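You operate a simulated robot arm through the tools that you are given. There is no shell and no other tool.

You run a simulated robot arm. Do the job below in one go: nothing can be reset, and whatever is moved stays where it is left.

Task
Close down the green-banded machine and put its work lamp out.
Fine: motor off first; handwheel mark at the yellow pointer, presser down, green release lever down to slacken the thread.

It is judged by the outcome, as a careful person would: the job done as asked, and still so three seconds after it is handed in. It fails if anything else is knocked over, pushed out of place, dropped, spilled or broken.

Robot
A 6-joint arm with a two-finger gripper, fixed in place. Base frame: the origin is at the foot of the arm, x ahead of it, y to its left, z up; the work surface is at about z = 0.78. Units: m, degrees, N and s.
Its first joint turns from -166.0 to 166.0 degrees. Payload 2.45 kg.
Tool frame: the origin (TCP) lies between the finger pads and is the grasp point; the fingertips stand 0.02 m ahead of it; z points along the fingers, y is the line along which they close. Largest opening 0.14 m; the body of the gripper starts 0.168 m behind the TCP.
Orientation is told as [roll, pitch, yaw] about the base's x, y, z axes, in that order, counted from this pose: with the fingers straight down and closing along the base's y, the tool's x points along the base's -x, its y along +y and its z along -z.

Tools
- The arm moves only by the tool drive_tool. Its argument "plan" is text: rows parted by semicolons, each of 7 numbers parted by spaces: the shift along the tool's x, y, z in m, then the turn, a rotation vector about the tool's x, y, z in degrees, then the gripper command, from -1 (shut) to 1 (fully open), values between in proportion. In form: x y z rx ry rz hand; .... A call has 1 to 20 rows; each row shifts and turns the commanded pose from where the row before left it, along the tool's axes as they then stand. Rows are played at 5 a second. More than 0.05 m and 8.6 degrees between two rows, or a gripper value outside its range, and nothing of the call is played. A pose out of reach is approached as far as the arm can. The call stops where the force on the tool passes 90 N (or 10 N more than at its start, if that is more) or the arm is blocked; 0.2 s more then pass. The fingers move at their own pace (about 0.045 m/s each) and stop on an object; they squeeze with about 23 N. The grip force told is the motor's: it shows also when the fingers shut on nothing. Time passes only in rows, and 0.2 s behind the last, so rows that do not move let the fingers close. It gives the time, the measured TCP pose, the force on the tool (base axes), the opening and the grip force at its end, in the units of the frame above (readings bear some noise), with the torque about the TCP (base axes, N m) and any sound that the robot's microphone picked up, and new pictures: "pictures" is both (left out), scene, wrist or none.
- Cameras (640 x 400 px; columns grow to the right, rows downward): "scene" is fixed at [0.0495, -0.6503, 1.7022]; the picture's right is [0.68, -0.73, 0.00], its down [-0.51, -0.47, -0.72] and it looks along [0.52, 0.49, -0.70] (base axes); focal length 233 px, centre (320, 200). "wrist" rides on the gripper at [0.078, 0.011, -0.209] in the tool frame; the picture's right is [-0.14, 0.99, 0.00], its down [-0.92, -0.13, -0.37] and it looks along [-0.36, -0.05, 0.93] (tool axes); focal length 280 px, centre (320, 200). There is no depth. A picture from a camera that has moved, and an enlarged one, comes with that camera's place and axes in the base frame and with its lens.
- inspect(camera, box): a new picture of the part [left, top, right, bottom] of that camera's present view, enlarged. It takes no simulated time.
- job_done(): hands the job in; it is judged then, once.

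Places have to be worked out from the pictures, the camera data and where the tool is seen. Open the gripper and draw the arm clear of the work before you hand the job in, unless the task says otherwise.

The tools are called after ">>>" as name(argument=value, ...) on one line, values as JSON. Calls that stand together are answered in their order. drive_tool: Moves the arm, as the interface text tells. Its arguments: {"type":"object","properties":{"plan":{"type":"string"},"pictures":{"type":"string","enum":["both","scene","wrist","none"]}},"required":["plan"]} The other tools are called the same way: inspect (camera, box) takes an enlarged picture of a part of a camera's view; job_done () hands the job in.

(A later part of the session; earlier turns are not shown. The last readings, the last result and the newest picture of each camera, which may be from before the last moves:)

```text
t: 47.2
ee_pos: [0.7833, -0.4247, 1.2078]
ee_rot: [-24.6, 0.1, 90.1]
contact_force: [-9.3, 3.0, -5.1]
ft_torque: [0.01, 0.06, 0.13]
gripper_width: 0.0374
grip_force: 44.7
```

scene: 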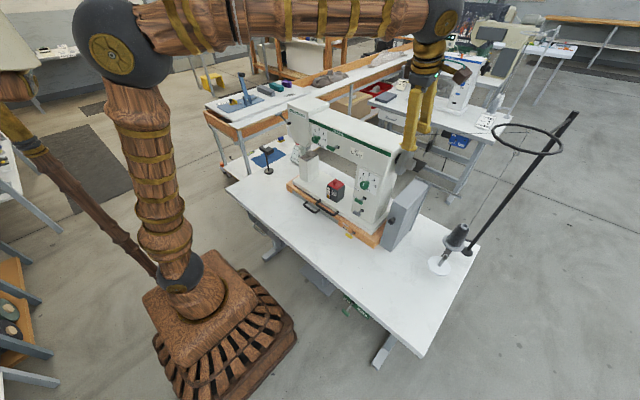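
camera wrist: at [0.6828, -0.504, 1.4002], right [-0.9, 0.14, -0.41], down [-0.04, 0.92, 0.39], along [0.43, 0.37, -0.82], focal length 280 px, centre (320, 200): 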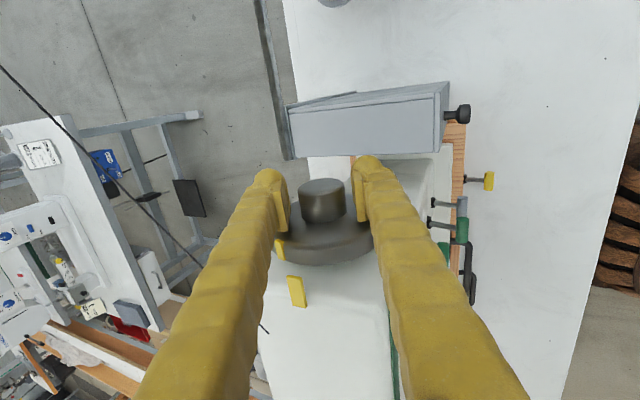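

The grip is balanced at about 10 N. I roll 20° and then compare mark and pointer in the wrist picture before finishing the stroke.

>>> drive_tool(plan="0 0.0003 0 4 0 0 -1;0 0.0003 0 4 0 0 -1;0 0.0003 0 4 0 0 -1", pictures="none")

>>> drive_tool(plan="0 0.0004 0 4 0 0 -1;0 0.0003 0 4 0 0 -1;0 0 0 0 0 0 -1", pictures="wrist")

>>> inspect(camera="wrist", box=[250, 200, 350, 310])

```text
t: 48.0
ee_pos: [0.7815, -0.4258, 1.2049]
ee_rot: [-36.7, 0.0, 89.9]
contact_force: [-15.2, -1.4, -3.9]
ft_torque: [0.01, 0.06, 0.19]
gripper_width: 0.0374
grip_force: 44.6
```

```text
t: 48.8
ee_pos: [0.7814, -0.426, 1.2066]
ee_rot: [-44.6, 0.0, 90.1]
contact_force: [-6.6, -6.4, -9.8]
ft_torque: [-0.17, 0.04, -0.1]
gripper_width: 0.0373
grip_force: 44.7
camera wrist: at [0.6266, -0.5039, 1.3467], right [-0.7, 0.14, -0.7], down [-0.17, 0.92, 0.35], along [0.69, 0.36, -0.63], focal length 280 px, centre (320, 200)
```

wrist: 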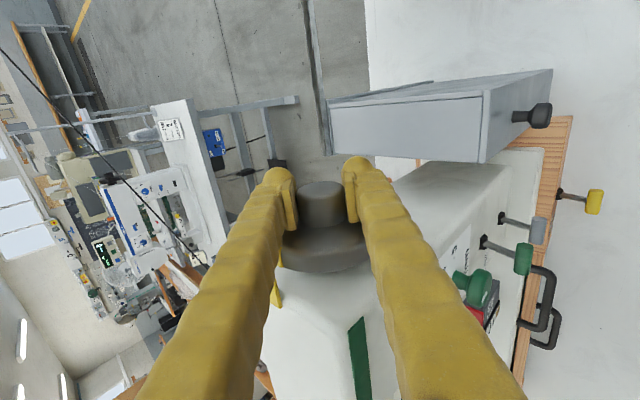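

```text
3.64 times, centred on (300, 255) of wrist
camera zoom: at [0.6266, -0.5039, 1.3467], right [-0.7, 0.14, -0.7], down [-0.17, 0.92, 0.35], along [0.69, 0.36, -0.63], focal length 1020 px, centre (393, 0)
```

zoom: 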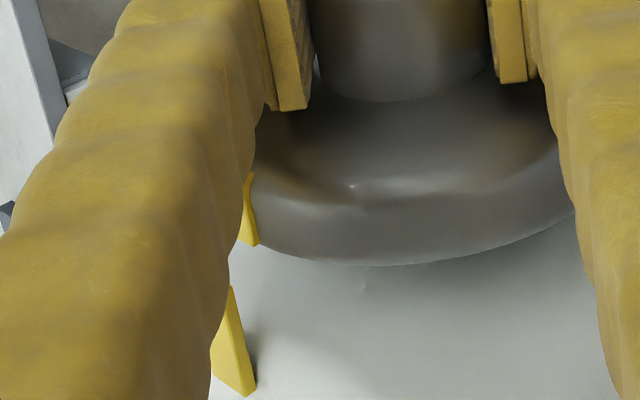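

The mark strip is now just beside the pointer, roughly 4–5° short. I roll 4° more, then release and back off to compare.

>>> drive_tool(plan="0 0.0002 0 2 0 0 -1;0 0.0002 0 2 0 0 -1;0 0 0 0 0 0 -1;0 0 0 0 0 0 -0.2;0 0 0 0 0 0 -0.2;0 0 -0.03 0 0 0 -0.2;0 0 -0.04 0 0 0 -0.2;0 0 -0.04 0 0 0 -0.2;0 0 -0.01 -7.5 0 0 -0.2;0 0 0 -7.5 0 0 0.3;0 0 0 -7.5 0 0 0.3;0 -0.028 -0.023 0 0 0 0.3;0 -0.028 -0.02 0 0 0 0.4;0 0 0 0 0 0 0.4", pictures="wrist")

>>> inspect(camera="wrist", box=[260, 130, 380, 230])

>>> inspect(camera="scene", box=[385, 135, 435, 180])

```text
t: 51.8
ee_pos: [0.7229, -0.4254, 1.3496]
ee_rot: [-26.0, 0.0, 90.0]
contact_force: [-0.3, -0.8, -0.5]
ft_torque: [0.02, 0.03, 0.02]
gripper_width: 0.098
grip_force: 0.1
camera wrist: at [0.6212, -0.504, 1.5309], right [-0.89, 0.14, -0.44], down [-0.05, 0.92, 0.39], along [0.45, 0.36, -0.81], focal length 280 px, centre (320, 200)
```

wrist: 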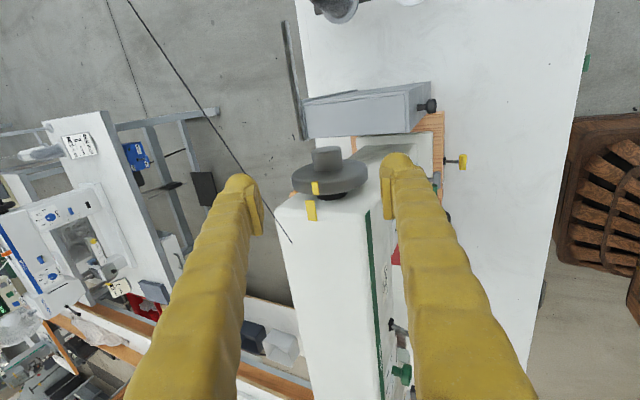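

```text
4.00 times, centred on (320, 180) of wrist
camera zoom: at [0.6212, -0.504, 1.5309], right [-0.89, 0.14, -0.44], down [-0.05, 0.92, 0.39], along [0.45, 0.36, -0.81], focal length 1122 px, centre (320, 280)
```

zoom: 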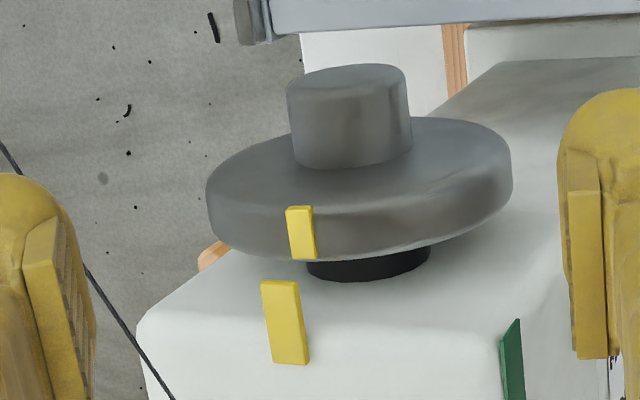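

```text
8.89 times, centred on (410, 158) of scene
camera zoom: at [0.0495, -0.6503, 1.7022], right [0.68, -0.73, 0.0], down [-0.51, -0.47, -0.72], along [0.52, 0.49, -0.7], focal length 2074 px, centre (-480, 578)
```

zoom: 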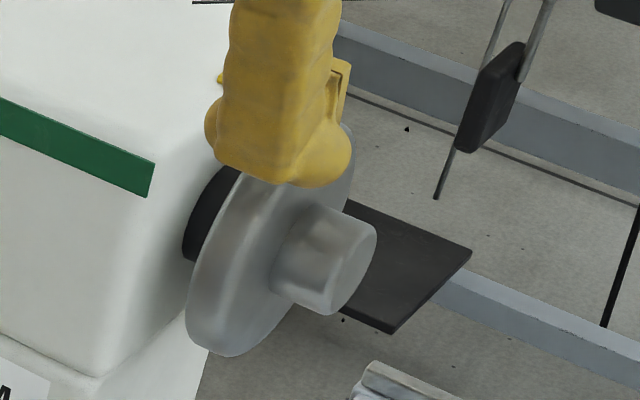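

The mark looks aligned or slightly past the pointer, by about 3°. To judge without parallax I go up and put the camera directly above the wheel axis looking down.

>>> drive_tool(plan="0 -0.0219 -0.045 0 0 0 0.4;0 -0.0219 -0.045 0 0 0 0.4;0 0 0 -6.5 0 0 0.4;0 0 0 -6.5 0 0 0.4;0 0 0 -6.5 0 0 0.4;0 0 0 -6.5 0 0 0.4;0 -0.035 0 0 0 0 0.4;0 -0.036 0 0 0 0 0.4;0 0 0 0 0 0 0.4", pictures="both")

>>> inspect(camera="wrist", box=[270, 120, 370, 220])

>>> inspect(camera="scene", box=[385, 135, 435, 180])

```text
t: 53.8
ee_pos: [0.7933, -0.4248, 1.4492]
ee_rot: [0.0, 0.0, 89.9]
contact_force: [0.5, -0.4, -0.2]
ft_torque: [-0.01, -0.02, -0.03]
gripper_width: 0.0978
grip_force: 0.1
camera wrist: at [0.7818, -0.5042, 1.6578], right [-0.99, 0.14, 0.0], down [0.13, 0.92, 0.37], along [0.05, 0.37, -0.93], focal length 280 px, centre (320, 200)
```

scene: 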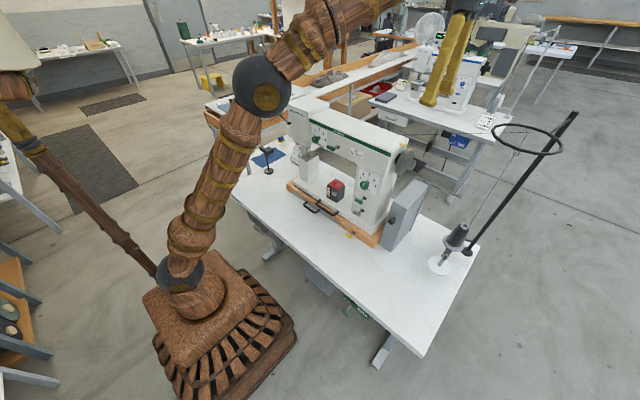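
wrist: 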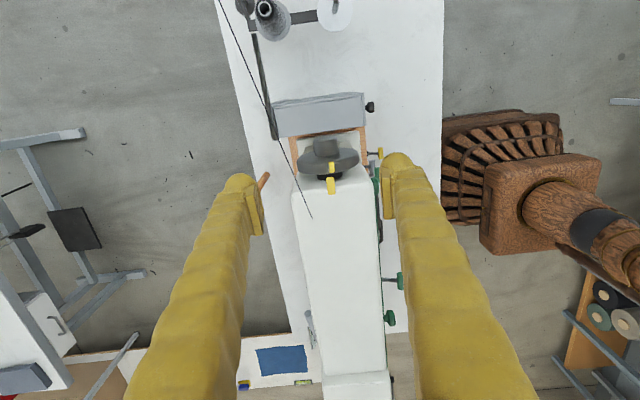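

```text
4.00 times, centred on (320, 170) of wrist
camera zoom: at [0.7818, -0.5042, 1.6578], right [-0.99, 0.14, 0.0], down [0.13, 0.92, 0.37], along [0.05, 0.37, -0.93], focal length 1122 px, centre (320, 320)
```

zoom: 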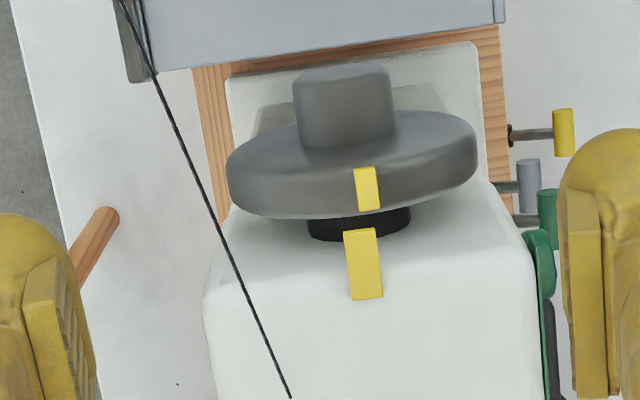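

```text
8.89 times, centred on (410, 158) of scene
camera zoom: at [0.0495, -0.6503, 1.7022], right [0.68, -0.73, 0.0], down [-0.51, -0.47, -0.72], along [0.52, 0.49, -0.7], focal length 2074 px, centre (-480, 578)
```

zoom: 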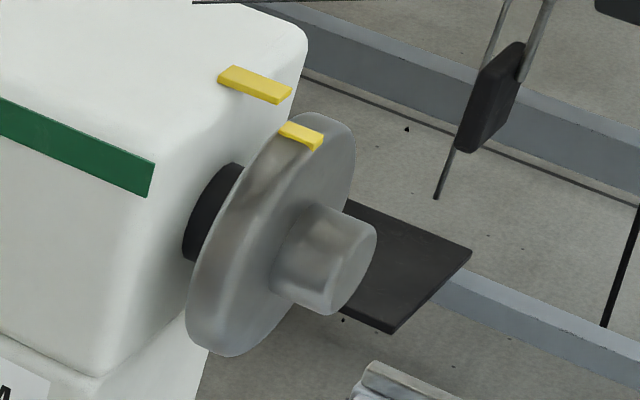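

From straight above, the mark sits at x ≈ 0.780 and the pointer and axis at x ≈ 0.784, an overshoot of about 5°. It's worth correcting, so I return to a 30° pre-grasp to roll the wheel back by that amount.

>>> drive_tool(plan="0 0.04 0 0 0 0 0;0 0.04 0 0 0 0 -0.25;0 0 0 7.5 0 0 -0.25;0 0 0 7.5 0 0 -0.25;0 0 0 7.5 0 0 -0.25;0 0 0 7.5 0 0 -0.25;0 0.0203 0.0352 0 0 0 -0.25;0 0.0203 0.0352 0 0 0 -0.25;0 0.0203 0.0352 0 0 0 -0.25;0 0 0 0 0 0 -0.25", pictures="wrist")

>>> inspect(camera="wrist", box=[260, 130, 380, 230])

```text
t: 56.0
ee_pos: [0.713, -0.4246, 1.3262]
ee_rot: [-30.1, -0.1, 89.9]
contact_force: [1.3, 0.3, -0.6]
ft_torque: [0.01, -0.01, 0.0]
gripper_width: 0.0527
grip_force: 0.0
camera wrist: at [0.5978, -0.5036, 1.5013], right [-0.86, 0.14, -0.5], down [-0.07, 0.92, 0.38], along [0.51, 0.37, -0.78], focal length 280 px, centre (320, 200)
```

wrist: 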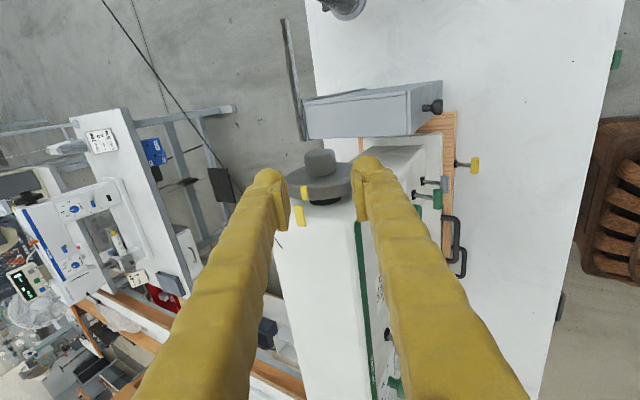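

```text
4.00 times, centred on (320, 180) of wrist
camera zoom: at [0.5978, -0.5036, 1.5013], right [-0.86, 0.14, -0.5], down [-0.07, 0.92, 0.38], along [0.51, 0.37, -0.78], focal length 1122 px, centre (320, 280)
```

zoom: 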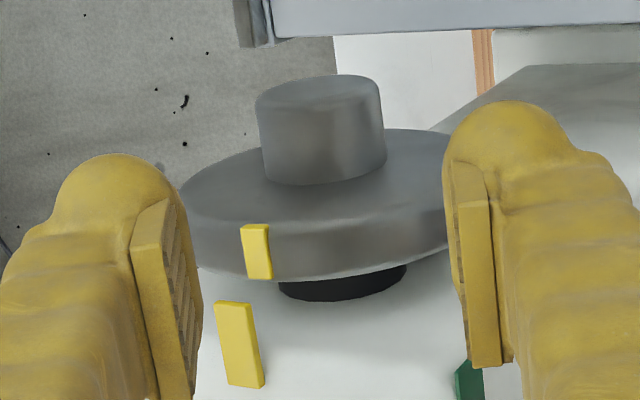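

Both the image and the pose readings say the axis is 1 mm off-centre. I correct that, go in and close on the hub.

>>> drive_tool(plan="0 -0.001 0.03 0 0 0 -0.25;0 0 0.035 0 0 0 -0.25;0 0 0.035 0 0 0 -0.25;0 0 0.025 0 0 0 -0.25;0 0 0.012 0 0 0 -0.25;0 0 0 0 0 0 -0.4;0 0 0 0 0 0 -1;0 0 0 0 0 0 -1;0 0 0 0 0 0 -1", pictures="none")

```text
t: 58.0
ee_pos: [0.7807, -0.424, 1.2074]
ee_rot: [-29.9, -0.1, 90.1]
contact_force: [-28.0, 4.8, -19.4]
ft_torque: [-0.16, 0.23, 0.24]
gripper_width: 0.0372
grip_force: 45.2
```

There's a 34 N offset, so I recentre by 1.2 mm and then roll the wheel back 5°. Then I release, back off and view from above again.

>>> drive_tool(plan="0 0.0012 0 0 0 0 -1;0 0 0 -2.5 0 0 -1;0 0 0 -2.5 0 0 -1;0 0 0 0 0 0 -1", pictures="none")

>>> drive_tool(plan="0 0 0 0 0 0 -0.25;0 0 0 0 0 0 -0.25;0 0 -0.03 0 0 0 -0.25;0 0 -0.04 0 0 0 -0.25;0 0 -0.04 0 0 0 -0.25;0 -0.02 -0.04 0 0 0 0;0 -0.02 -0.04 0 0 0 0.4;0 -0.02 -0.04 0 0 0 0.4;0 0 0 -6.25 0 0 0.4;0 0 0 -6.25 0 0 0.4;0 0 0 -6.25 0 0 0.4;0 0 0 -6.25 0 0 0.4;0 -0.04 0 0 0 0 0.4;0 -0.04 0 0 0 0 0.4;0 0 0 0 0 0 0.4", pictures="wrist")

>>> inspect(camera="wrist", box=[270, 120, 370, 220])

>>> inspect(camera="scene", box=[385, 135, 435, 180])

```text
t: 59.0
ee_pos: [0.7832, -0.426, 1.2072]
ee_rot: [-25.2, 0.0, 90.0]
contact_force: [11.9, 2.7, -24.9]
ft_torque: [-0.1, 0.0, -0.02]
gripper_width: 0.0375
grip_force: 45.2
```

```text
t: 62.2
ee_pos: [0.8198, -0.4237, 1.4405]
ee_rot: [-0.1, -0.1, 90.0]
contact_force: [0.2, 0.4, -0.3]
ft_torque: [0.01, 0.02, -0.01]
gripper_width: 0.098
grip_force: 0.1
camera wrist: at [0.8081, -0.503, 1.6501], right [-0.99, 0.14, 0.0], down [0.13, 0.92, 0.37], along [0.05, 0.37, -0.93], focal length 280 px, centre (320, 200)
```

wrist: 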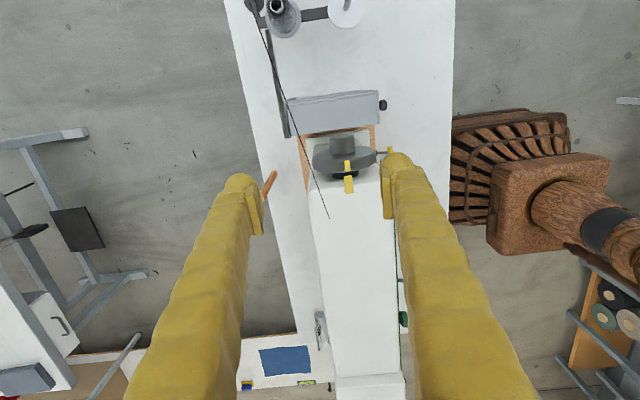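

```text
4.00 times, centred on (320, 170) of wrist
camera zoom: at [0.8081, -0.503, 1.6501], right [-0.99, 0.14, 0.0], down [0.13, 0.92, 0.37], along [0.05, 0.37, -0.93], focal length 1122 px, centre (320, 320)
```

zoom: 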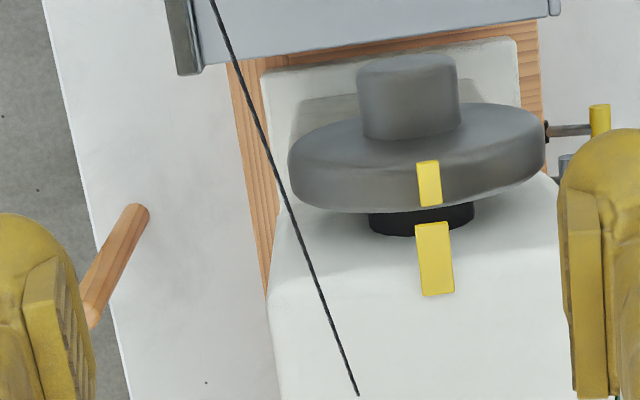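

```text
8.89 times, centred on (410, 158) of scene
camera zoom: at [0.0495, -0.6503, 1.7022], right [0.68, -0.73, 0.0], down [-0.51, -0.47, -0.72], along [0.52, 0.49, -0.7], focal length 2074 px, centre (-480, 578)
```

zoom: 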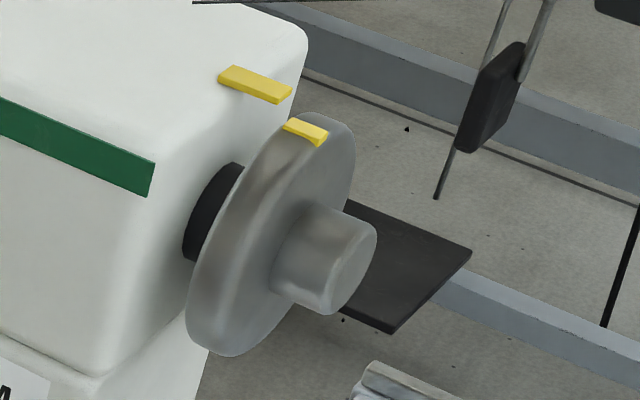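

From above, mark and pointer now agree within about 2°, so the handwheel is done. Next is the release lever, with its T-bar near (0.670, -0.131, 1.202) and pivot near (0.715, -0.131, 1.187). I move high over to it, turn the tool back to yaw 0 and close the fingers.

>>> drive_tool(plan="-0.0366 0.025 0 0 0 0 0.4;-0.0366 0.025 0 0 0 0 0;-0.0366 0.025 0 0 0 0 -1;-0.0366 0.025 0 0 0 0 -1;-0.0366 0.025 0 0 0 0 -1;-0.0366 0.025 0 0 0 0 -1;-0.0366 0.025 0 0 0 0 -1;-0.0366 0.025 0 0 0 0 -1;0 0 0 0 0 8.18 -1;0 0 0 0 0 8.18 -1;0 0 0 0 0 8.18 -1;0 0 0 0 0 8.18 -1;0 0 0 0 0 8.18 -1;0 0 0 0 0 8.18 -1;0 0 0 0 0 8.18 -1;0 0 0 0 0 8.18 -1;0 0 0 0 0 8.18 -1;0 0 0 0 0 8.18 -1;0 0 0 0 0 8.2 -1", pictures="both")

```text
t: 66.2
ee_pos: [0.6196, -0.1327, 1.442]
ee_rot: [0.0, 0.0, -0.3]
contact_force: [-0.2, -0.1, -0.3]
ft_torque: [0.02, 0.0, 0.01]
gripper_width: 0.0
grip_force: 22.7
camera wrist: at [0.5403, -0.1217, 1.6498], right [0.14, 0.99, 0.0], down [0.92, -0.13, 0.37], along [0.37, -0.05, -0.93], focal length 280 px, centre (320, 200)
```

scene: 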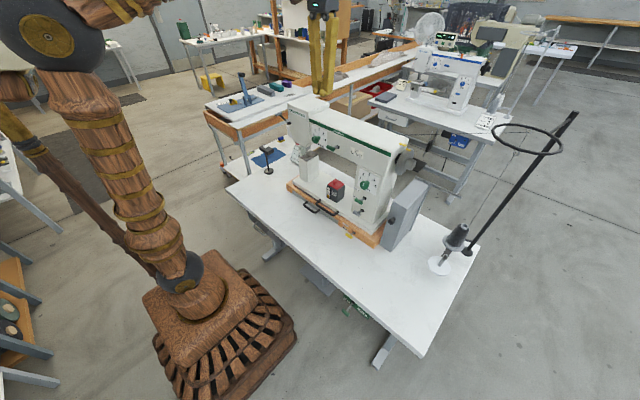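
wrist: 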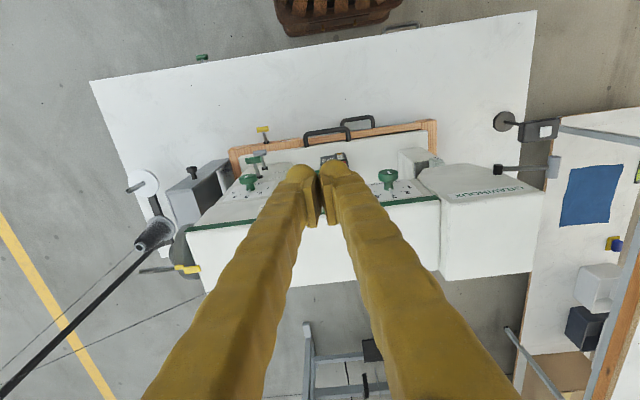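

I can see the presser lever to the right of the head from here. I zoom in on it and on the release lever area before descending.

>>> inspect(camera="wrist", box=[400, 110, 580, 230])

>>> inspect(camera="scene", box=[300, 110, 350, 165])

>>> inspect(camera="scene", box=[265, 95, 325, 175])

```text
3.33 times, centred on (490, 170) of wrist
camera zoom: at [0.5403, -0.1217, 1.6498], right [0.14, 0.99, 0.0], down [0.92, -0.13, 0.37], along [0.37, -0.05, -0.93], focal length 935 px, centre (-247, 300)
```

zoom: 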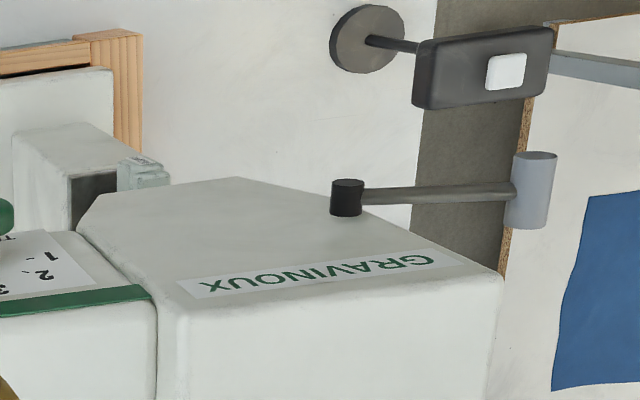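

```text
7.27 times, centred on (325, 138) of scene
camera zoom: at [0.0495, -0.6503, 1.7022], right [0.68, -0.73, 0.0], down [-0.51, -0.47, -0.72], along [0.52, 0.49, -0.7], focal length 1697 px, centre (284, 654)
```

zoom: 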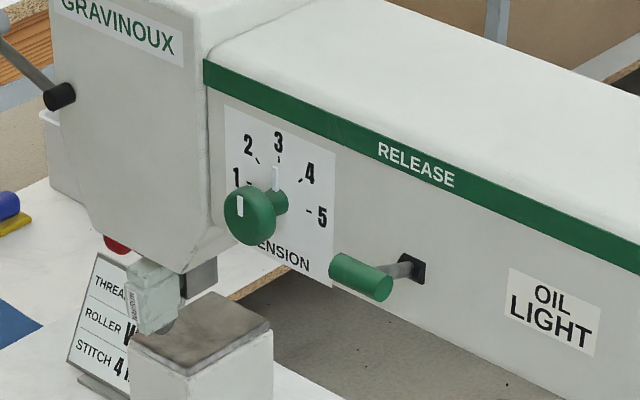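

```text
5.00 times, centred on (295, 135) of scene
camera zoom: at [0.0495, -0.6503, 1.7022], right [0.68, -0.73, 0.0], down [-0.51, -0.47, -0.72], along [0.52, 0.49, -0.7], focal length 1166 px, centre (445, 525)
```

zoom: 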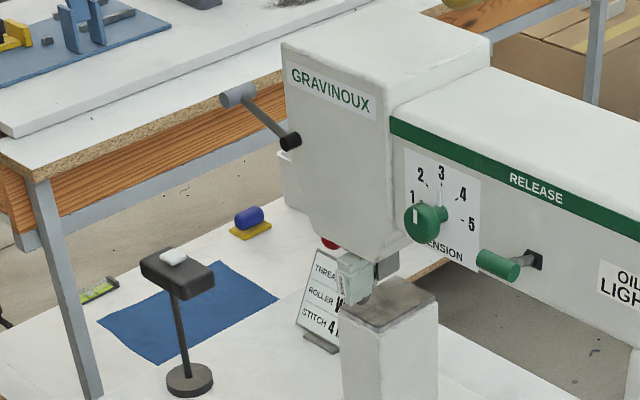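

The presser lever pivots at about (0.714, 0.170, 1.18) with its handle at about (0.709, 0.235, 1.213), so it is raised. First the release lever: I descend with closed fingers to just above its T-bar and check.

>>> drive_tool(plan="-0.0485 0.002 0 0 0 -0.3 -1;0 0 0.045 0 0 0 -1;0 0 0.045 0 0 0 -1;0 0 0.045 0 0 0 -1;0 0 0.042 0 0 0 -1;0 0 0 0 0 0 -1", pictures="both")

>>> inspect(camera="scene", box=[290, 90, 380, 170])

>>> inspect(camera="wrist", box=[260, 130, 380, 230])

```text
t: 67.6
ee_pos: [0.6657, -0.1302, 1.2651]
ee_rot: [0.0, -0.1, 0.3]
contact_force: [-0.2, 0.1, -0.6]
ft_torque: [0.02, 0.01, 0.01]
gripper_width: 0.0
grip_force: 22.9
camera wrist: at [0.5876, -0.1203, 1.4736], right [0.13, 0.99, 0.0], down [0.92, -0.12, 0.37], along [0.37, -0.05, -0.93], focal length 280 px, centre (320, 200)
```

scene: 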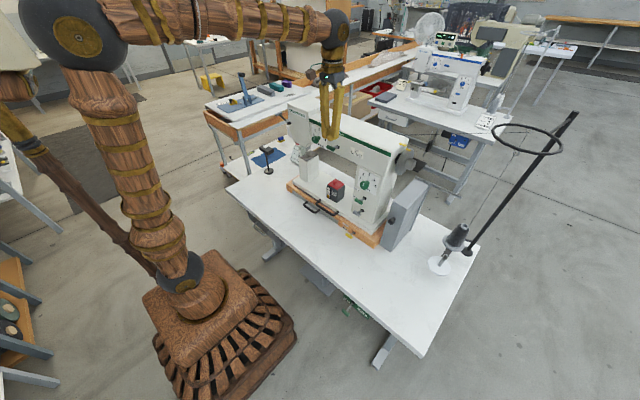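
wrist: 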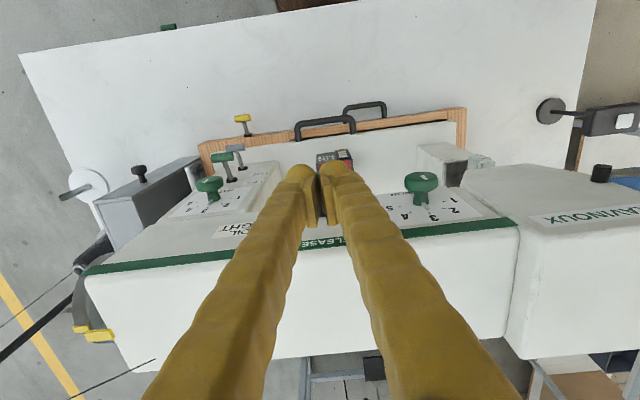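

```text
5.00 times, centred on (335, 130) of scene
camera zoom: at [0.0495, -0.6503, 1.7022], right [0.68, -0.73, 0.0], down [-0.51, -0.47, -0.72], along [0.52, 0.49, -0.7], focal length 1166 px, centre (245, 550)
```

zoom: 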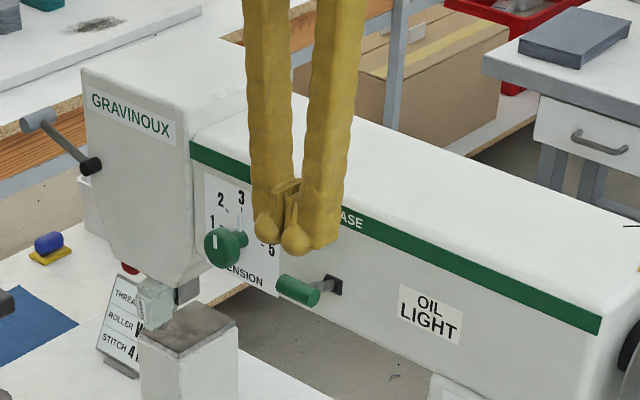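

```text
4.00 times, centred on (320, 180) of wrist
camera zoom: at [0.5876, -0.1203, 1.4736], right [0.13, 0.99, 0.0], down [0.92, -0.12, 0.37], along [0.37, -0.05, -0.93], focal length 1122 px, centre (320, 280)
```

zoom: 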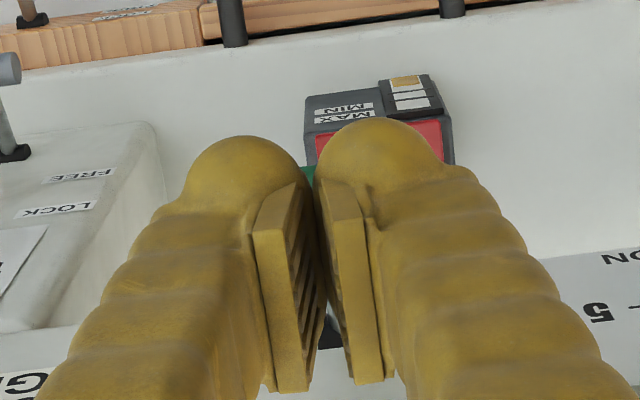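

The fingertips are directly above the green release T-bar. I push it straight down in small steps.

>>> drive_tool(plan="0 0 0.02 0 0 0 -1;0 0 0.013 0 0 0 -1;0 0 0.008 0 0 0 -1;0 0 0.008 0 0 0 -1;0 0 0.007 0 0 0 -1;0 0 0 0 0 0 -1", pictures="none")

>>> inspect(camera="scene", box=[300, 110, 350, 165])

```text
t: 69.0
ee_pos: [0.6674, -0.1316, 1.2087]
ee_rot: [0.0, -0.1, 0.3]
contact_force: [1.1, 0.1, 0.0]
ft_torque: [-0.01, -0.01, 0.01]
gripper_width: 0.0059
grip_force: 29.8
```

```text
7.27 times, centred on (325, 138) of scene
camera zoom: at [0.0495, -0.6503, 1.7022], right [0.68, -0.73, 0.0], down [-0.51, -0.47, -0.72], along [0.52, 0.49, -0.7], focal length 1697 px, centre (284, 654)
```

zoom: 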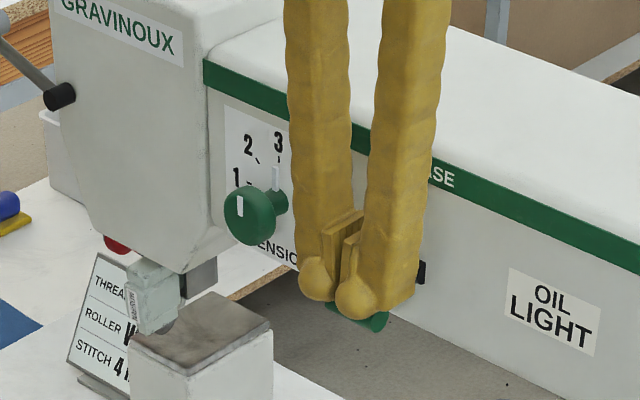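

The T-bar has gone down under the fingers. I press another 6 mm to seat it, then lift away and check.

>>> drive_tool(plan="0 0 0.004 0 0 0 -1;0 0 0.003 0 0 0 -1;0 0 0 0 0 0 -1", pictures="none")

>>> drive_tool(plan="0 0 -0.03 0 0 0 -1;0 0 -0.045 0 0 0 -1;0 0 -0.045 0 0 0 -1;0 0 -0.045 0 0 0 -1;0 0 -0.045 0 0 0 -1;0 0 -0.03 0 0 0 -1", pictures="none")

>>> inspect(camera="scene", box=[300, 110, 350, 165])

```text
t: 69.8
ee_pos: [0.669, -0.1297, 1.2013]
ee_rot: [0.0, -0.1, 0.3]
contact_force: [0.2, 0.1, -0.2]
ft_torque: [-0.02, 0.02, 0.02]
gripper_width: 0.0061
grip_force: 29.8
```

```text
t: 71.2
ee_pos: [0.6655, -0.1321, 1.4417]
ee_rot: [0.0, 0.0, 0.4]
contact_force: [0.3, -0.4, -0.2]
ft_torque: [-0.02, 0.03, 0.01]
gripper_width: 0.0
grip_force: 29.5
```

```text
7.27 times, centred on (325, 138) of scene
camera zoom: at [0.0495, -0.6503, 1.7022], right [0.68, -0.73, 0.0], down [-0.51, -0.47, -0.72], along [0.52, 0.49, -0.7], focal length 1697 px, centre (284, 654)
```

zoom: 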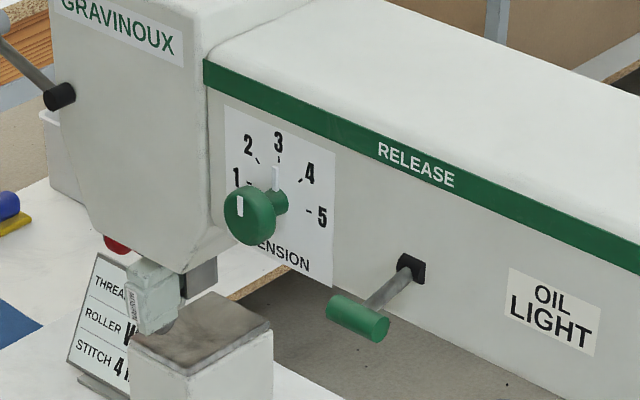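

The release lever moved well below horizontal (about -13°), but I felt no end stop as I did on the motor lever. I go back and push until it meets its stop.

>>> drive_tool(plan="0 0 0.045 0 0 0 -1;0 0 0.045 0 0 0 -1;0 0 0.045 0 0 0 -1;0 0 0.045 0 0 0 -1;0 0 0.045 0 0 0 -1;0 0 0.013 0 0 0 -1;0 0 0.003 0 0 0 -1;0 0 0.003 0 0 0 -1", pictures="none")

>>> drive_tool(plan="0 0 0.002 0 0 0 -1;0 0 0.002 0 0 0 -1", pictures="none")

```text
t: 73.0
ee_pos: [0.6682, -0.1305, 1.1975]
ee_rot: [0.0, -0.1, 0.2]
contact_force: [0.8, 0.6, 1.0]
ft_torque: [0.01, -0.02, 0.05]
gripper_width: 0.0059
grip_force: 29.2
```

```text
t: 73.6
ee_pos: [0.6684, -0.129, 1.1951]
ee_rot: [0.0, -0.3, 0.2]
contact_force: [-4.1, 4.5, 35.0]
ft_torque: [0.11, -0.05, 0.03]
gripper_width: 0.0059
grip_force: 29.4
```

A firm 35 N stop is felt at tip z ≈ 1.175, so the lever is fully down. I lift away and confirm.

>>> drive_tool(plan="0 0 -0.03 0 0 0 -1;0 0 -0.045 0 0 0 -1;0 0 -0.045 0 0 0 -1;0 0 -0.045 0 0 0 -1;0 0 -0.045 0 0 0 -1;0 0 -0.04 0 0 0 -1", pictures="none")

>>> inspect(camera="scene", box=[300, 110, 350, 165])

>>> inspect(camera="scene", box=[330, 280, 400, 325])

```text
t: 75.0
ee_pos: [0.668, -0.132, 1.4438]
ee_rot: [0.1, -0.1, 0.3]
contact_force: [-0.7, 0.2, -0.4]
ft_torque: [-0.02, 0.01, -0.03]
gripper_width: 0.0
grip_force: 29.0
```

```text
7.27 times, centred on (325, 138) of scene
camera zoom: at [0.0495, -0.6503, 1.7022], right [0.68, -0.73, 0.0], down [-0.51, -0.47, -0.72], along [0.52, 0.49, -0.7], focal length 1697 px, centre (284, 654)
```

zoom: 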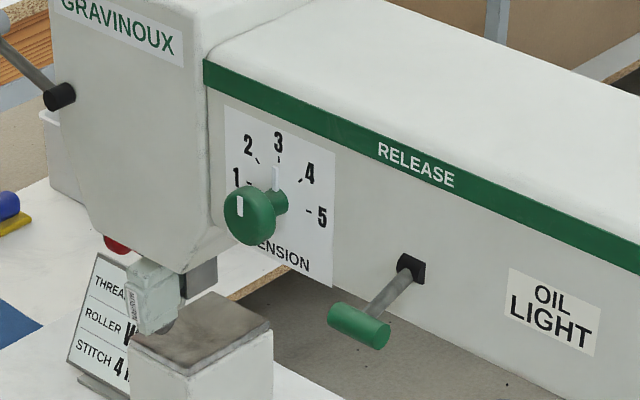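

```text
8.89 times, centred on (365, 302) of scene
camera zoom: at [0.0495, -0.6503, 1.7022], right [0.68, -0.73, 0.0], down [-0.51, -0.47, -0.72], along [0.52, 0.49, -0.7], focal length 2074 px, centre (-80, -711)
```

zoom: 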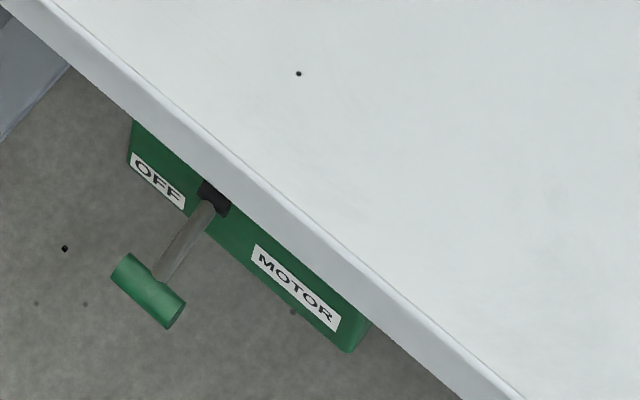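

The release lever is fully down and the motor lever is still at OFF. Now for the presser lever: I move high across to above its handle, near (0.708, 0.238).

>>> drive_tool(plan="0 0.046 0 0 0 -0.3 -1;0 0.046 0 0 0 0 -1;0 0.046 0 0 0 0 -1;0 0.046 0 0 0 0 -1;0 0.046 0 0 0 0 -1;-0.01 0.046 0 0 0 0 -1;-0.01 0.046 0 0 0 0 -1;-0.01 0.048 0 0 0 0 -1;0 0 0 0 0 0 -1", pictures="both")

>>> inspect(camera="wrist", box=[230, 60, 470, 260])

>>> inspect(camera="scene", box=[240, 90, 340, 180])

```text
t: 77.0
ee_pos: [0.6945, 0.2402, 1.4439]
ee_rot: [-0.1, -0.1, 0.5]
contact_force: [-0.2, -0.1, -0.2]
ft_torque: [0.0, -0.03, -0.01]
gripper_width: 0.0003
grip_force: 29.4
camera wrist: at [0.6149, 0.2502, 1.6527], right [0.13, 0.99, 0.0], down [0.92, -0.12, 0.37], along [0.37, -0.05, -0.93], focal length 280 px, centre (320, 200)
```

scene: 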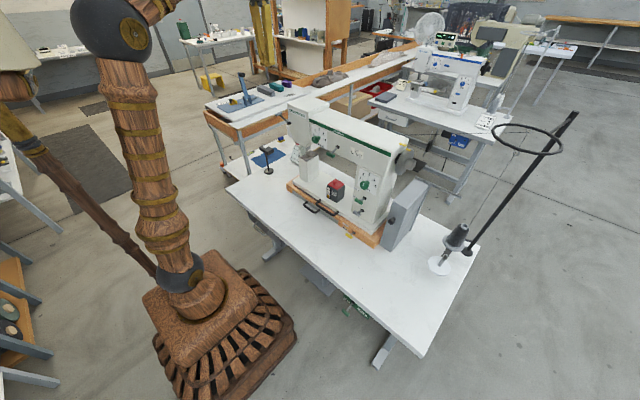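
wrist: 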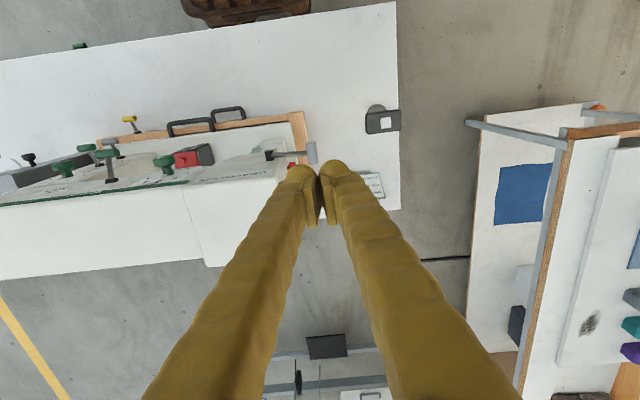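

```text
2.00 times, centred on (350, 160) of wrist
camera zoom: at [0.6149, 0.2502, 1.6527], right [0.13, 0.99, 0.0], down [0.92, -0.12, 0.37], along [0.37, -0.05, -0.93], focal length 561 px, centre (260, 280)
```

zoom: 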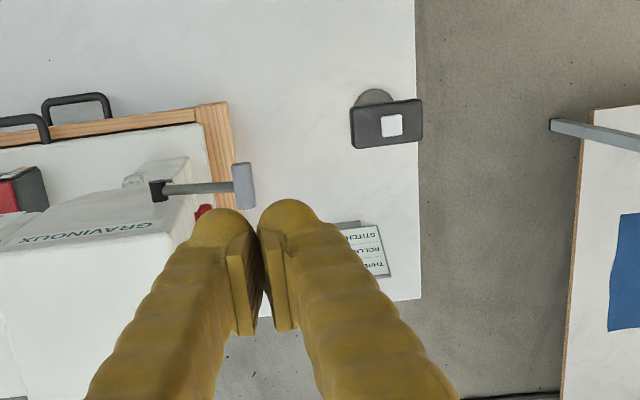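

```text
4.44 times, centred on (290, 135) of scene
camera zoom: at [0.0495, -0.6503, 1.7022], right [0.68, -0.73, 0.0], down [-0.51, -0.47, -0.72], along [0.52, 0.49, -0.7], focal length 1037 px, centre (453, 489)
```

zoom: 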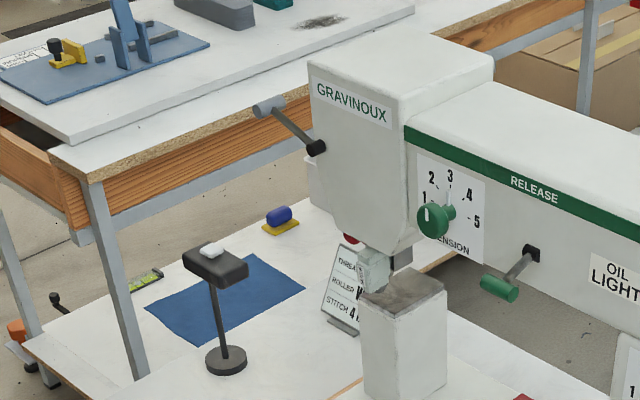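

The presser handle is at about (0.708, 0.230, 1.214). I descend to just above it.

>>> drive_tool(plan="-0.0115 -0.008 0.02 0 0 0.5 -1;0 0 0.045 0 0 0 -1;0 0 0.045 0 0 0 -1;0 0 0.045 0 0 0 -1;0 0 0.025 0 0 0 -1;0 0 0 0 0 0 -1", pictures="both")

>>> inspect(camera="scene", box=[240, 80, 340, 170])

>>> inspect(camera="wrist", box=[220, 110, 420, 250])

```text
t: 78.4
ee_pos: [0.7059, 0.2312, 1.2624]
ee_rot: [-0.1, -0.2, 0.0]
contact_force: [-0.1, 0.2, -0.4]
ft_torque: [0.02, 0.0, 0.0]
gripper_width: 0.0
grip_force: 29.5
camera wrist: at [0.6274, 0.2427, 1.4716], right [0.14, 0.99, 0.0], down [0.92, -0.13, 0.37], along [0.37, -0.05, -0.93], focal length 280 px, centre (320, 200)
```

scene: 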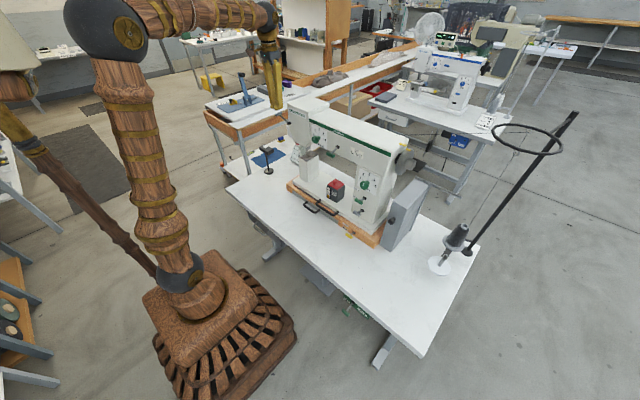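
wrist: 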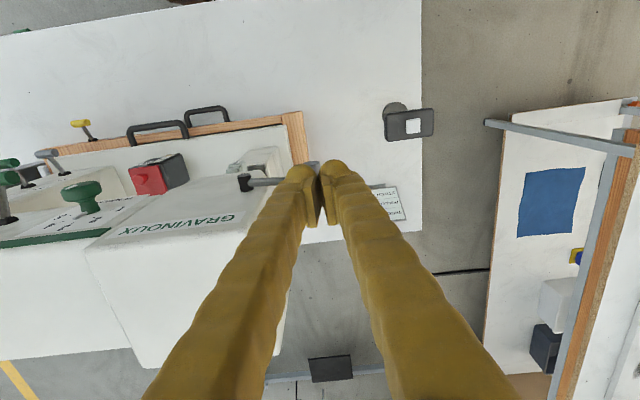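

```text
4.44 times, centred on (290, 125) of scene
camera zoom: at [0.0495, -0.6503, 1.7022], right [0.68, -0.73, 0.0], down [-0.51, -0.47, -0.72], along [0.52, 0.49, -0.7], focal length 1037 px, centre (453, 533)
```

zoom: 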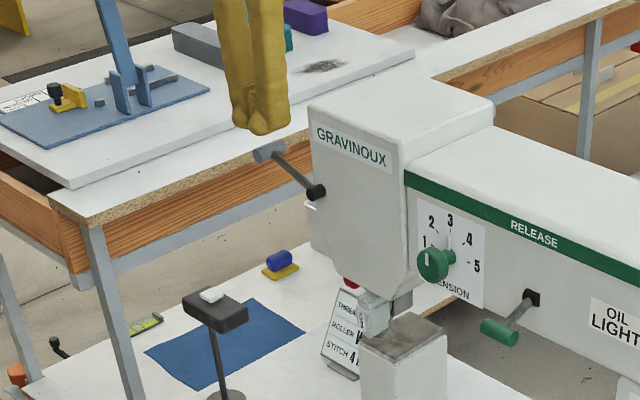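

```text
2.86 times, centred on (320, 180) of wrist
camera zoom: at [0.6274, 0.2427, 1.4716], right [0.14, 0.99, 0.0], down [0.92, -0.13, 0.37], along [0.37, -0.05, -0.93], focal length 801 px, centre (320, 257)
```

zoom: 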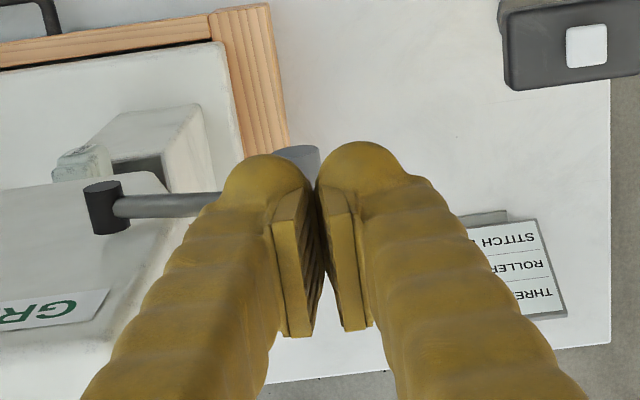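

The fingertips are right above the presser handle. I push down in 1 cm steps, watching force and the presser foot.

>>> drive_tool(plan="0 0 0.013 0 0 0 -1;0 0 0.009 0 0 0 -1;0 0 0.009 0 0 0 -1;0 0 0.009 0 0 0 -1;0 0 0.009 0 0 0 -1", pictures="none")

>>> inspect(camera="scene", box=[260, 90, 340, 170])

```text
t: 79.6
ee_pos: [0.7066, 0.2319, 1.2154]
ee_rot: [0.0, -0.2, 0.2]
contact_force: [-0.1, 0.0, 1.1]
ft_torque: [0.01, -0.01, 0.03]
gripper_width: 0.0002
grip_force: 28.9
```

```text
5.00 times, centred on (300, 130) of scene
camera zoom: at [0.0495, -0.6503, 1.7022], right [0.68, -0.73, 0.0], down [-0.51, -0.47, -0.72], along [0.52, 0.49, -0.7], focal length 1166 px, centre (420, 550)
```

zoom: 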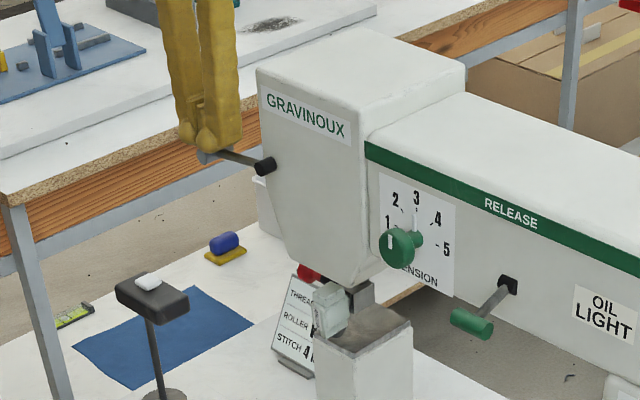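

The lever is turning and the foot has begun to drop. I continue pushing.

>>> drive_tool(plan="0 0 0.009 0 0 0 -1;0 0 0.009 0 0 0 -1;0 0 0.008 0 0 0 -1;0 0 0.006 0 0 0 -1", pictures="none")

>>> inspect(camera="scene", box=[260, 90, 340, 170])

```text
t: 80.4
ee_pos: [0.7063, 0.2314, 1.1998]
ee_rot: [0.2, -0.9, 0.0]
contact_force: [-10.1, -2.0, 38.4]
ft_torque: [-0.29, 0.6, 0.07]
gripper_width: 0.0
grip_force: 29.0
stopped in row 3: the force on the tool passed its limit at 104 N (the readings are from after the stop); the commanded pose is now the measured one
```

```text
5.00 times, centred on (300, 130) of scene
camera zoom: at [0.0495, -0.6503, 1.7022], right [0.68, -0.73, 0.0], down [-0.51, -0.47, -0.72], along [0.52, 0.49, -0.7], focal length 1166 px, centre (420, 550)
```

zoom: 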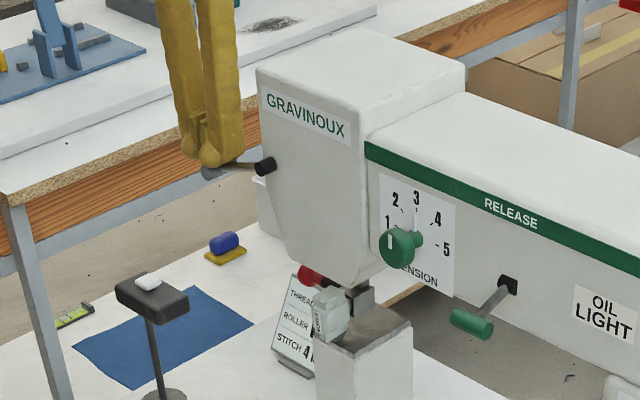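

The lever hit its end stop, about 20° below horizontal (from about 20° above), and the foot dropped several millimetres. I lift off and verify it stays down.

>>> drive_tool(plan="0 0 -0.02 0 0 0 -1;0 0 -0.045 0 0 0 -1;0 0 -0.045 0 0 0 -1;0 0 -0.045 0 0 0 -1;0 0 -0.045 0 0 0 -1;0 0 -0.02 0 0 0 -1;0 0 0 0 0 0 -1", pictures="wrist")

>>> inspect(camera="scene", box=[260, 90, 340, 170])

>>> inspect(camera="scene", box=[290, 140, 325, 165])

>>> inspect(camera="scene", box=[250, 140, 290, 180])

```text
t: 82.0
ee_pos: [0.7048, 0.2317, 1.4175]
ee_rot: [0.2, -0.6, 0.0]
contact_force: [0.8, -0.2, -0.8]
ft_torque: [0.02, 0.02, 0.0]
gripper_width: 0.0002
grip_force: 29.2
camera wrist: at [0.6238, 0.2416, 1.6257], right [0.14, 0.99, 0.0], down [0.92, -0.13, 0.38], along [0.38, -0.05, -0.93], focal length 280 px, centre (320, 200)
```

wrist: 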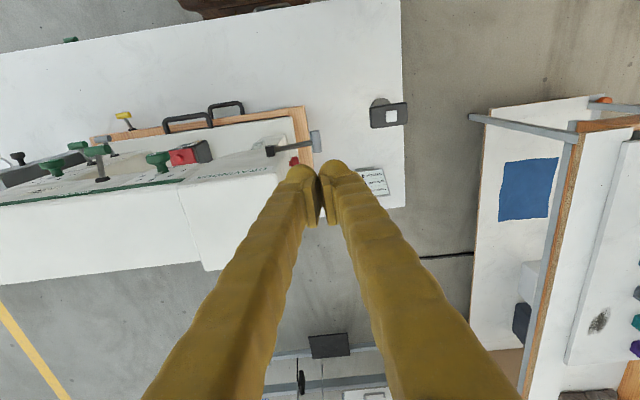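

```text
5.00 times, centred on (300, 130) of scene
camera zoom: at [0.0495, -0.6503, 1.7022], right [0.68, -0.73, 0.0], down [-0.51, -0.47, -0.72], along [0.52, 0.49, -0.7], focal length 1166 px, centre (420, 550)
```

zoom: 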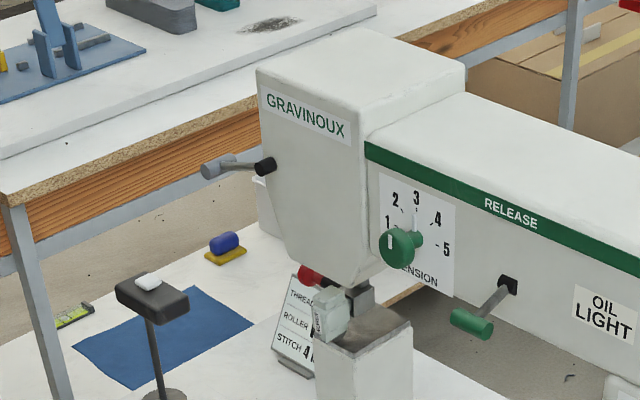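

```text
16.00 times, centred on (308, 152) of scene
camera zoom: at [0.0495, -0.6503, 1.7022], right [0.68, -0.73, 0.0], down [-0.51, -0.47, -0.72], along [0.52, 0.49, -0.7], focal length 3733 px, centre (520, 960)
```

zoom: 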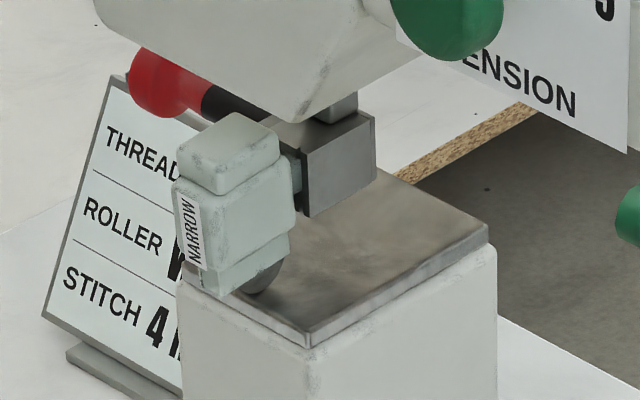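

```text
10.00 times, centred on (270, 160) of scene
camera zoom: at [0.0495, -0.6503, 1.7022], right [0.68, -0.73, 0.0], down [-0.51, -0.47, -0.72], along [0.52, 0.49, -0.7], focal length 2333 px, centre (820, 600)
```

zoom: 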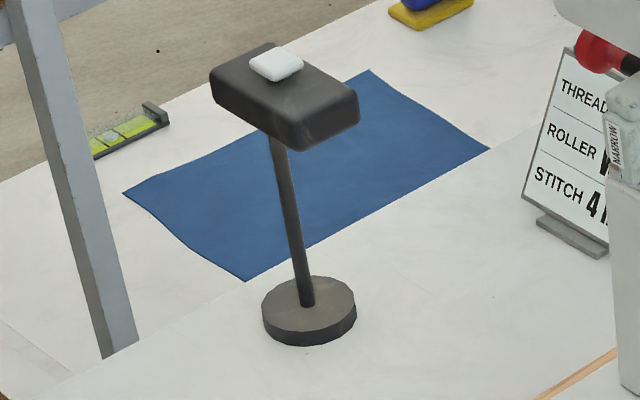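

The presser is down: the roller sits on the post and the lever stays below horizontal. Next is the work lamp, the small black stand lamp on the left of the table with a white switch on top. I zoom in on it from both cameras.

>>> inspect(camera="scene", box=[260, 142, 278, 158])

>>> inspect(camera="wrist", box=[355, 90, 420, 135])

>>> inspect(camera="scene", box=[400, 20, 500, 110])

```text
16.00 times, centred on (269, 150) of scene
camera zoom: at [0.0495, -0.6503, 1.7022], right [0.68, -0.73, 0.0], down [-0.51, -0.47, -0.72], along [0.52, 0.49, -0.7], focal length 3733 px, centre (1136, 1000)
```

zoom: 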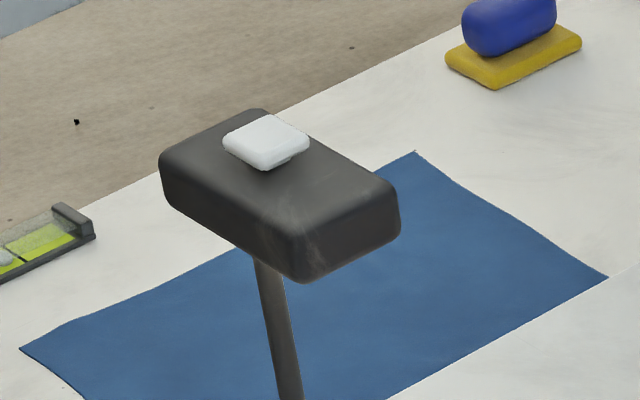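

```text
8.89 times, centred on (388, 112) of wrist
camera zoom: at [0.6238, 0.2416, 1.6257], right [0.14, 0.99, 0.0], down [0.92, -0.13, 0.38], along [0.38, -0.05, -0.93], focal length 2492 px, centre (-280, 978)
```

zoom: 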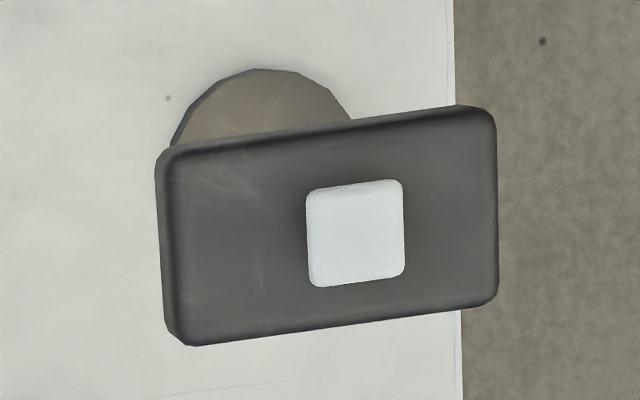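

```text
4.44 times, centred on (450, 65) of scene
camera zoom: at [0.0495, -0.6503, 1.7022], right [0.68, -0.73, 0.0], down [-0.51, -0.47, -0.72], along [0.52, 0.49, -0.7], focal length 1037 px, centre (-258, 800)
```

zoom: 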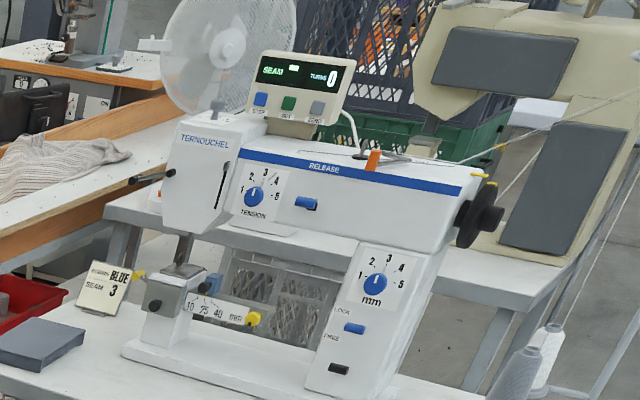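

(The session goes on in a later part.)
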